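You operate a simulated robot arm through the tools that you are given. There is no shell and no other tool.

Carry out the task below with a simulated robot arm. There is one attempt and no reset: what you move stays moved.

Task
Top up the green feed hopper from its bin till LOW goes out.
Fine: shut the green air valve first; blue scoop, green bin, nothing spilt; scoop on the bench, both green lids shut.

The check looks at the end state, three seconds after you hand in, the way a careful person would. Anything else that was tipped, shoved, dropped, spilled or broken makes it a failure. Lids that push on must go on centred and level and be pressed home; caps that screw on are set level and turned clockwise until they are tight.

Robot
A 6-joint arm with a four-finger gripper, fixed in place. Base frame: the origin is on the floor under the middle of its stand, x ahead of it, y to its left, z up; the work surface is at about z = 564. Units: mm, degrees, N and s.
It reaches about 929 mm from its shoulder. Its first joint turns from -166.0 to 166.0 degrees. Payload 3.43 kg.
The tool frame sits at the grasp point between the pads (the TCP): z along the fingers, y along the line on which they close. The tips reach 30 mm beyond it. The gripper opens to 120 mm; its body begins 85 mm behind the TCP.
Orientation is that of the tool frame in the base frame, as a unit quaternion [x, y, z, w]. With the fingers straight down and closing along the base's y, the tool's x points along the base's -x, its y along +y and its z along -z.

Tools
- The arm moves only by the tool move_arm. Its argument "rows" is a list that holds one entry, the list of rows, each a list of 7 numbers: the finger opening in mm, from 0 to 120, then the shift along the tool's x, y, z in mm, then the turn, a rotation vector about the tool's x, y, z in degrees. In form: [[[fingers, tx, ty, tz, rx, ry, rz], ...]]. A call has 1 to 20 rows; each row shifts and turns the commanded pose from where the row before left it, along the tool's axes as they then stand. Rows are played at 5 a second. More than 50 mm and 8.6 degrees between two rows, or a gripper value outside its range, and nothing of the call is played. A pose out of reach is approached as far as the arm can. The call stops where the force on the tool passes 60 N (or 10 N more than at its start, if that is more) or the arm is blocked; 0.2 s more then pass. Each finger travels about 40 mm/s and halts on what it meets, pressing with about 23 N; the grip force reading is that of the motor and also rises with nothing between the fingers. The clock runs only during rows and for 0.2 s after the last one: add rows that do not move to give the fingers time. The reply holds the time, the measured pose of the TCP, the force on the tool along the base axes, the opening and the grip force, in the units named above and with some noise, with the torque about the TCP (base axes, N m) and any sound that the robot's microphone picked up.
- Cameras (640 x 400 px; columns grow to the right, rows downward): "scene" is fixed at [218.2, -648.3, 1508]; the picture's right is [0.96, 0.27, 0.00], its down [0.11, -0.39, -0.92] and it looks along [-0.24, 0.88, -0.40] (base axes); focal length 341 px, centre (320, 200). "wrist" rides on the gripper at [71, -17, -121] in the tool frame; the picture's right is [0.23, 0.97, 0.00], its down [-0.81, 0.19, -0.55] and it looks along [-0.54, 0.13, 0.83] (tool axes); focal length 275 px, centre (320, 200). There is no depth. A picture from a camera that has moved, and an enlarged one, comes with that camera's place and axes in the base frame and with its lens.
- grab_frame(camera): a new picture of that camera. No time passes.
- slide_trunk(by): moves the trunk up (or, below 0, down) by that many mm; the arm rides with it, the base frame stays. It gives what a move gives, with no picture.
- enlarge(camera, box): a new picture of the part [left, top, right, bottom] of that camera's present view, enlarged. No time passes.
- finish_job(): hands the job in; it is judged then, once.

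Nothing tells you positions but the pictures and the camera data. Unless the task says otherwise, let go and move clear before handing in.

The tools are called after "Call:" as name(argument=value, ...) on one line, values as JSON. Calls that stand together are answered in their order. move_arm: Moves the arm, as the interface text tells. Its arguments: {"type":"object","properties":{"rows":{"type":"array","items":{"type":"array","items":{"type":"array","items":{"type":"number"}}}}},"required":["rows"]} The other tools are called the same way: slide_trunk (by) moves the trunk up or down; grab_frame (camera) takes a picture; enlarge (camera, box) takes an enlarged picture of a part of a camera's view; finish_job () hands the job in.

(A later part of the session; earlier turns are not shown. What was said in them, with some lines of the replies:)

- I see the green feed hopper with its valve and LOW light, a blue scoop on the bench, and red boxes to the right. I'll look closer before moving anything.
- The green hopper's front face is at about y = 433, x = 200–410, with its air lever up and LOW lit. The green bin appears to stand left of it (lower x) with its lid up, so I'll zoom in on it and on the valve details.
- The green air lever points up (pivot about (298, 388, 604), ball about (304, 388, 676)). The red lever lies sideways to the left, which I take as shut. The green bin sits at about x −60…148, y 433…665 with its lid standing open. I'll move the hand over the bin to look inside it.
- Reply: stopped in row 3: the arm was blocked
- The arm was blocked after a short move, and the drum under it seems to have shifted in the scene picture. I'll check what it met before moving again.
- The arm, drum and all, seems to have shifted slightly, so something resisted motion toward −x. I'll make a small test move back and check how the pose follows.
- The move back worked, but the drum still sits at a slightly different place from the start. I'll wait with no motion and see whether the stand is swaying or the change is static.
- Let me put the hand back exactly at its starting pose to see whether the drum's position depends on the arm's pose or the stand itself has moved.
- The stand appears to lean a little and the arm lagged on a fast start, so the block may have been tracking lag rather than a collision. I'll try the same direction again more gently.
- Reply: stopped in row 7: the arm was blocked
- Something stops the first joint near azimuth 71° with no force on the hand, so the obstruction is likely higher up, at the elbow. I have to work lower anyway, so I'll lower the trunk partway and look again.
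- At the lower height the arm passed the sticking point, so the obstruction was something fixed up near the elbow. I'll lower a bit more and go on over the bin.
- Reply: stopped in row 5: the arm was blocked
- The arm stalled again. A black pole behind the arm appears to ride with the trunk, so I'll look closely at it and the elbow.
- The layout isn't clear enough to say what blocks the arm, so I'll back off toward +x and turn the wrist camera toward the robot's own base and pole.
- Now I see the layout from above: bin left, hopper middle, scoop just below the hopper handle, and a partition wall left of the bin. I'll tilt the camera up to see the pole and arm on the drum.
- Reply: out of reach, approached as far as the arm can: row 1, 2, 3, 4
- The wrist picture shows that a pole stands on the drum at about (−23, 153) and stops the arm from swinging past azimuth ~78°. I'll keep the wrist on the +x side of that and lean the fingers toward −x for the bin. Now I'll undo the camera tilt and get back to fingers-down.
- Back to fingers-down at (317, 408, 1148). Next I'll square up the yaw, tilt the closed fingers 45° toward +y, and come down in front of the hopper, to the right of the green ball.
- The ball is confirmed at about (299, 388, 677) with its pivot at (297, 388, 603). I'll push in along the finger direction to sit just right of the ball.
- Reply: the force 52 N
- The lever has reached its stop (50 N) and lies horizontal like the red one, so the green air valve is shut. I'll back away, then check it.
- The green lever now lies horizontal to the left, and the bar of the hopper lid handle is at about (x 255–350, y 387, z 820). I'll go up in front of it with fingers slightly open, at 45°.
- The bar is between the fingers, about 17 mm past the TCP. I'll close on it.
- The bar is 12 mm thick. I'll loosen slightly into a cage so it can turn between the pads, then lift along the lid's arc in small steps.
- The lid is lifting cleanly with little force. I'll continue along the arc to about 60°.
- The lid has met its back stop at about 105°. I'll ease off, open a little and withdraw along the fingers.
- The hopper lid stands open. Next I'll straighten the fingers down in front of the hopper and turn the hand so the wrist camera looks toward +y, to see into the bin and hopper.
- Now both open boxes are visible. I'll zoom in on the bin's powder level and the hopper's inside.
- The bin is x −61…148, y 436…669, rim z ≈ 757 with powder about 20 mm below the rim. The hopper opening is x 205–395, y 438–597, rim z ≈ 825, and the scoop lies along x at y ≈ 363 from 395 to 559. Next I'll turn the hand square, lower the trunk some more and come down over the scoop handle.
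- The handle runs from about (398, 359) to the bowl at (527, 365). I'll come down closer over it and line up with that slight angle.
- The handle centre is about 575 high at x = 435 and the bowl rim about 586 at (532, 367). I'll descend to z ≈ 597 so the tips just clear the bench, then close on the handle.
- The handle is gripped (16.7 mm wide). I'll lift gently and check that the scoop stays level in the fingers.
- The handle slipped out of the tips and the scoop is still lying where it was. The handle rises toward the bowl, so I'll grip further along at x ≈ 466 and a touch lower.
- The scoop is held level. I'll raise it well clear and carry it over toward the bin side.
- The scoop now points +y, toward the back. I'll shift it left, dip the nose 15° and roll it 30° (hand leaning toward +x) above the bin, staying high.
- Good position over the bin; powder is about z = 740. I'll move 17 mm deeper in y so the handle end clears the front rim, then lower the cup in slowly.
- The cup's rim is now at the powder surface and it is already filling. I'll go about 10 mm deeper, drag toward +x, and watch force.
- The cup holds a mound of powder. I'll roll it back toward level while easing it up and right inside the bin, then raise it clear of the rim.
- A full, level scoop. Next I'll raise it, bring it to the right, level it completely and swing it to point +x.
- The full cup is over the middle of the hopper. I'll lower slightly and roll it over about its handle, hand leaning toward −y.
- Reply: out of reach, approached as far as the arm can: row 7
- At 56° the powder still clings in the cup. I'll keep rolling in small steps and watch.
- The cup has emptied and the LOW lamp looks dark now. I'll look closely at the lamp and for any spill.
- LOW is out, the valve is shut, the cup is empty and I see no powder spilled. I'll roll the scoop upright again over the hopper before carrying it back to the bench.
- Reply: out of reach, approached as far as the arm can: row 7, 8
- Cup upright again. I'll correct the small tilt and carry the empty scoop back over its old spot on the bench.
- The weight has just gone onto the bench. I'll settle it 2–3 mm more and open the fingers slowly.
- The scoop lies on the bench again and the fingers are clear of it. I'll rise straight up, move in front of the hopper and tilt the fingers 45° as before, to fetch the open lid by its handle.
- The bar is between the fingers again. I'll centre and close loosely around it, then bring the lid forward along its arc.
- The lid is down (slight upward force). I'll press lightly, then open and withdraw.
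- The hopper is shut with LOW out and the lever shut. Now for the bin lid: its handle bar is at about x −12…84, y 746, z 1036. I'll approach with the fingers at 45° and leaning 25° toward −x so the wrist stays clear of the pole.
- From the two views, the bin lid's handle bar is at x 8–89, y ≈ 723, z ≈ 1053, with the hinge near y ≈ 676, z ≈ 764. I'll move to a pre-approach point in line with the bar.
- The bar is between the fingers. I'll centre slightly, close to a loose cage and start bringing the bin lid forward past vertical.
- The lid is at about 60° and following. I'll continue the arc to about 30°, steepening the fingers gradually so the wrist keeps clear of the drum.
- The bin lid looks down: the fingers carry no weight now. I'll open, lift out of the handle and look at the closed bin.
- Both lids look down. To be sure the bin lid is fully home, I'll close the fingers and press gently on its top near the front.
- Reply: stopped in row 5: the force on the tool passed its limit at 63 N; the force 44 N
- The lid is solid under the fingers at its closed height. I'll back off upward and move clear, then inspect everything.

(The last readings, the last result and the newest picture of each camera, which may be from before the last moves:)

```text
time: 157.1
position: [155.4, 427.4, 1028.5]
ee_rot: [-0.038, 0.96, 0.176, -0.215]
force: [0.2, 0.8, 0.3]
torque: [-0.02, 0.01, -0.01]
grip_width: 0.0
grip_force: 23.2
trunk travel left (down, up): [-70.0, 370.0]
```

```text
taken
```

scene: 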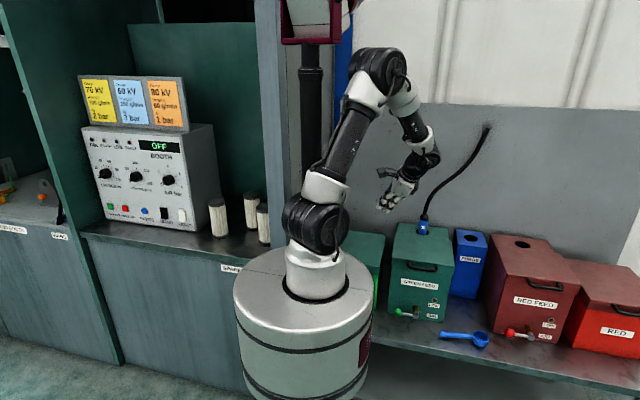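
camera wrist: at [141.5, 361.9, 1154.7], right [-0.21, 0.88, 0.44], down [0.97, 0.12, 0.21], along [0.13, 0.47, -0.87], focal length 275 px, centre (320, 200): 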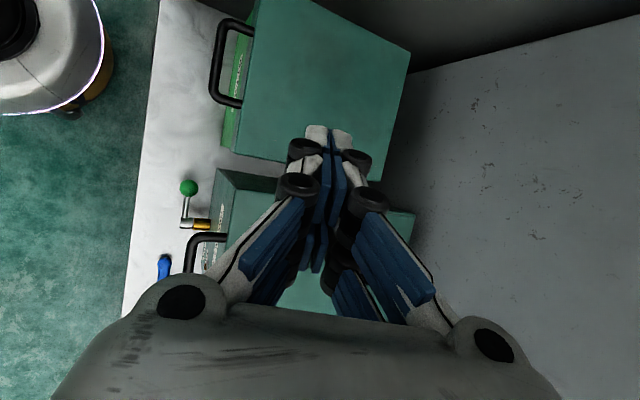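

Call:
enlarge(camera="scene", box=[360, 190, 500, 350])

Call:
enlarge(camera="scene", box=[395, 270, 465, 330])

Call:
enlarge(camera="wrist", box=[130, 0, 430, 200])

```text
2.50 times, centred on (430, 270) of scene
camera zoom: at [218.2, -648.3, 1508.0], right [0.96, 0.27, 0.0], down [0.11, -0.39, -0.92], along [-0.24, 0.88, -0.4], focal length 852 px, centre (45, 25)
```

zoom: 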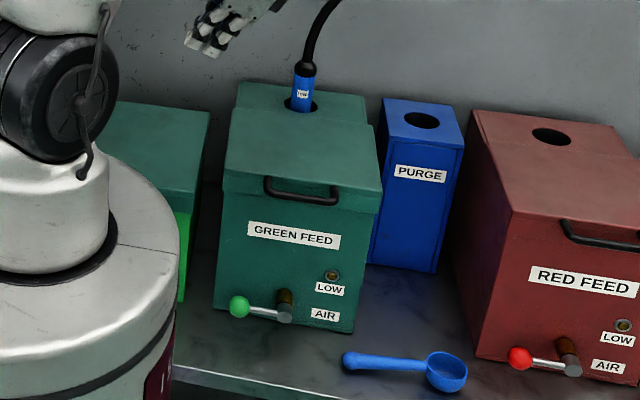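

```text
6.67 times, centred on (430, 300) of scene
camera zoom: at [218.2, -648.3, 1508.0], right [0.96, 0.27, 0.0], down [0.11, -0.39, -0.92], along [-0.24, 0.88, -0.4], focal length 2271 px, centre (-413, -467)
```

zoom: 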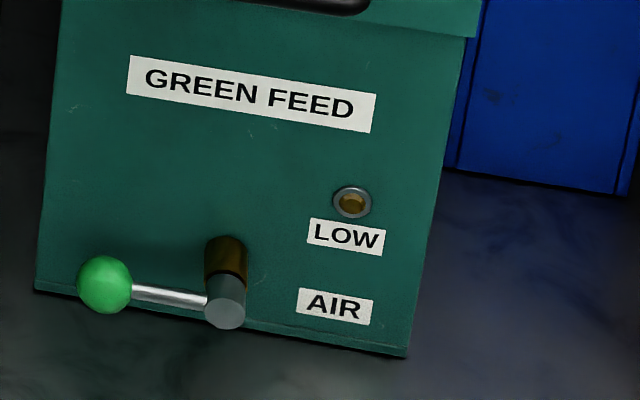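

```text
2.00 times, centred on (280, 100) of wrist
camera zoom: at [141.5, 361.9, 1154.7], right [-0.21, 0.88, 0.44], down [0.97, 0.12, 0.21], along [0.13, 0.47, -0.87], focal length 551 px, centre (400, 400)
```

zoom: 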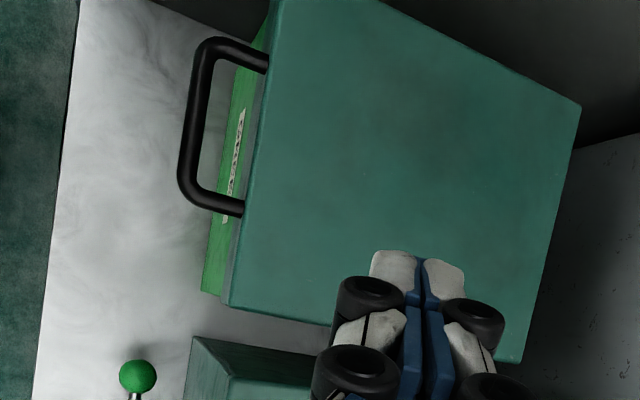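

Call:
enlarge(camera="scene", box=[365, 285, 505, 365])

Call:
enlarge(camera="wrist", box=[100, 120, 340, 310])

```text
4.57 times, centred on (435, 325) of scene
camera zoom: at [218.2, -648.3, 1508.0], right [0.96, 0.27, 0.0], down [0.11, -0.39, -0.92], along [-0.24, 0.88, -0.4], focal length 1557 px, centre (-206, -371)
```

zoom: 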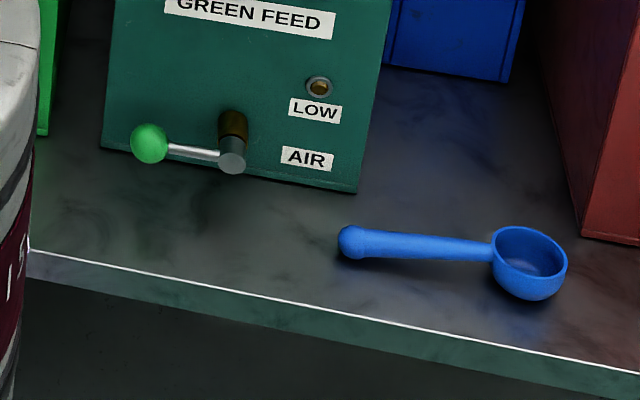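

```text
2.11 times, centred on (220, 215) of wrist
camera zoom: at [141.5, 361.9, 1154.7], right [-0.21, 0.88, 0.44], down [0.97, 0.12, 0.21], along [0.13, 0.47, -0.87], focal length 580 px, centre (530, 168)
```

zoom: 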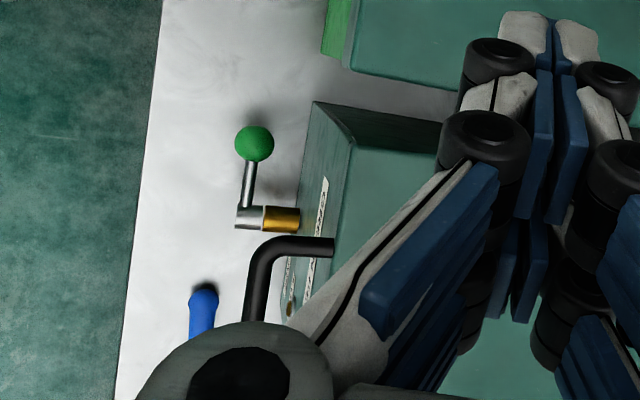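

All of it checks out:
- The green air lever is at its shut stop and LOW is out.
- Both green lids are down.
- The blue scoop lies on the bench.
- I see no powder on the bench or the lids.

The arm is clear of everything, so I'm handing in.

Call:
finish_job()

```text
The job is handed in.
```

I topped up the green feed hopper from the green bin and the LOW lamp went out. One full scoop was enough. I've handed the job in, but no verdict has come back yet.

- **Air valve:** I shut the green valve first. Its lever is at the stop and lies the same way as the red one.
- **Scoop and powder:** I used the blue scoop and took powder only from the green bin. I see no spilt powder on the bench or the lids.
- **End state:** The scoop is back on the bench, and both green lids are shut and pressed down. The arm is clear of everything.

- **Grip slip:** My first grip on the scoop slipped. It stayed where it was on the bench, and I picked it up again further along the handle.
- **Lid press:** Pressing the bin lid shut reached 63 N, harder than I meant. The bin did not move and the lid looks fine.
- **Stalls at the start:** The arm stalled a few times early on, most likely against the pole on its own drum. The drum sat slightly off its starting place afterwards, and nothing on the bench was touched.
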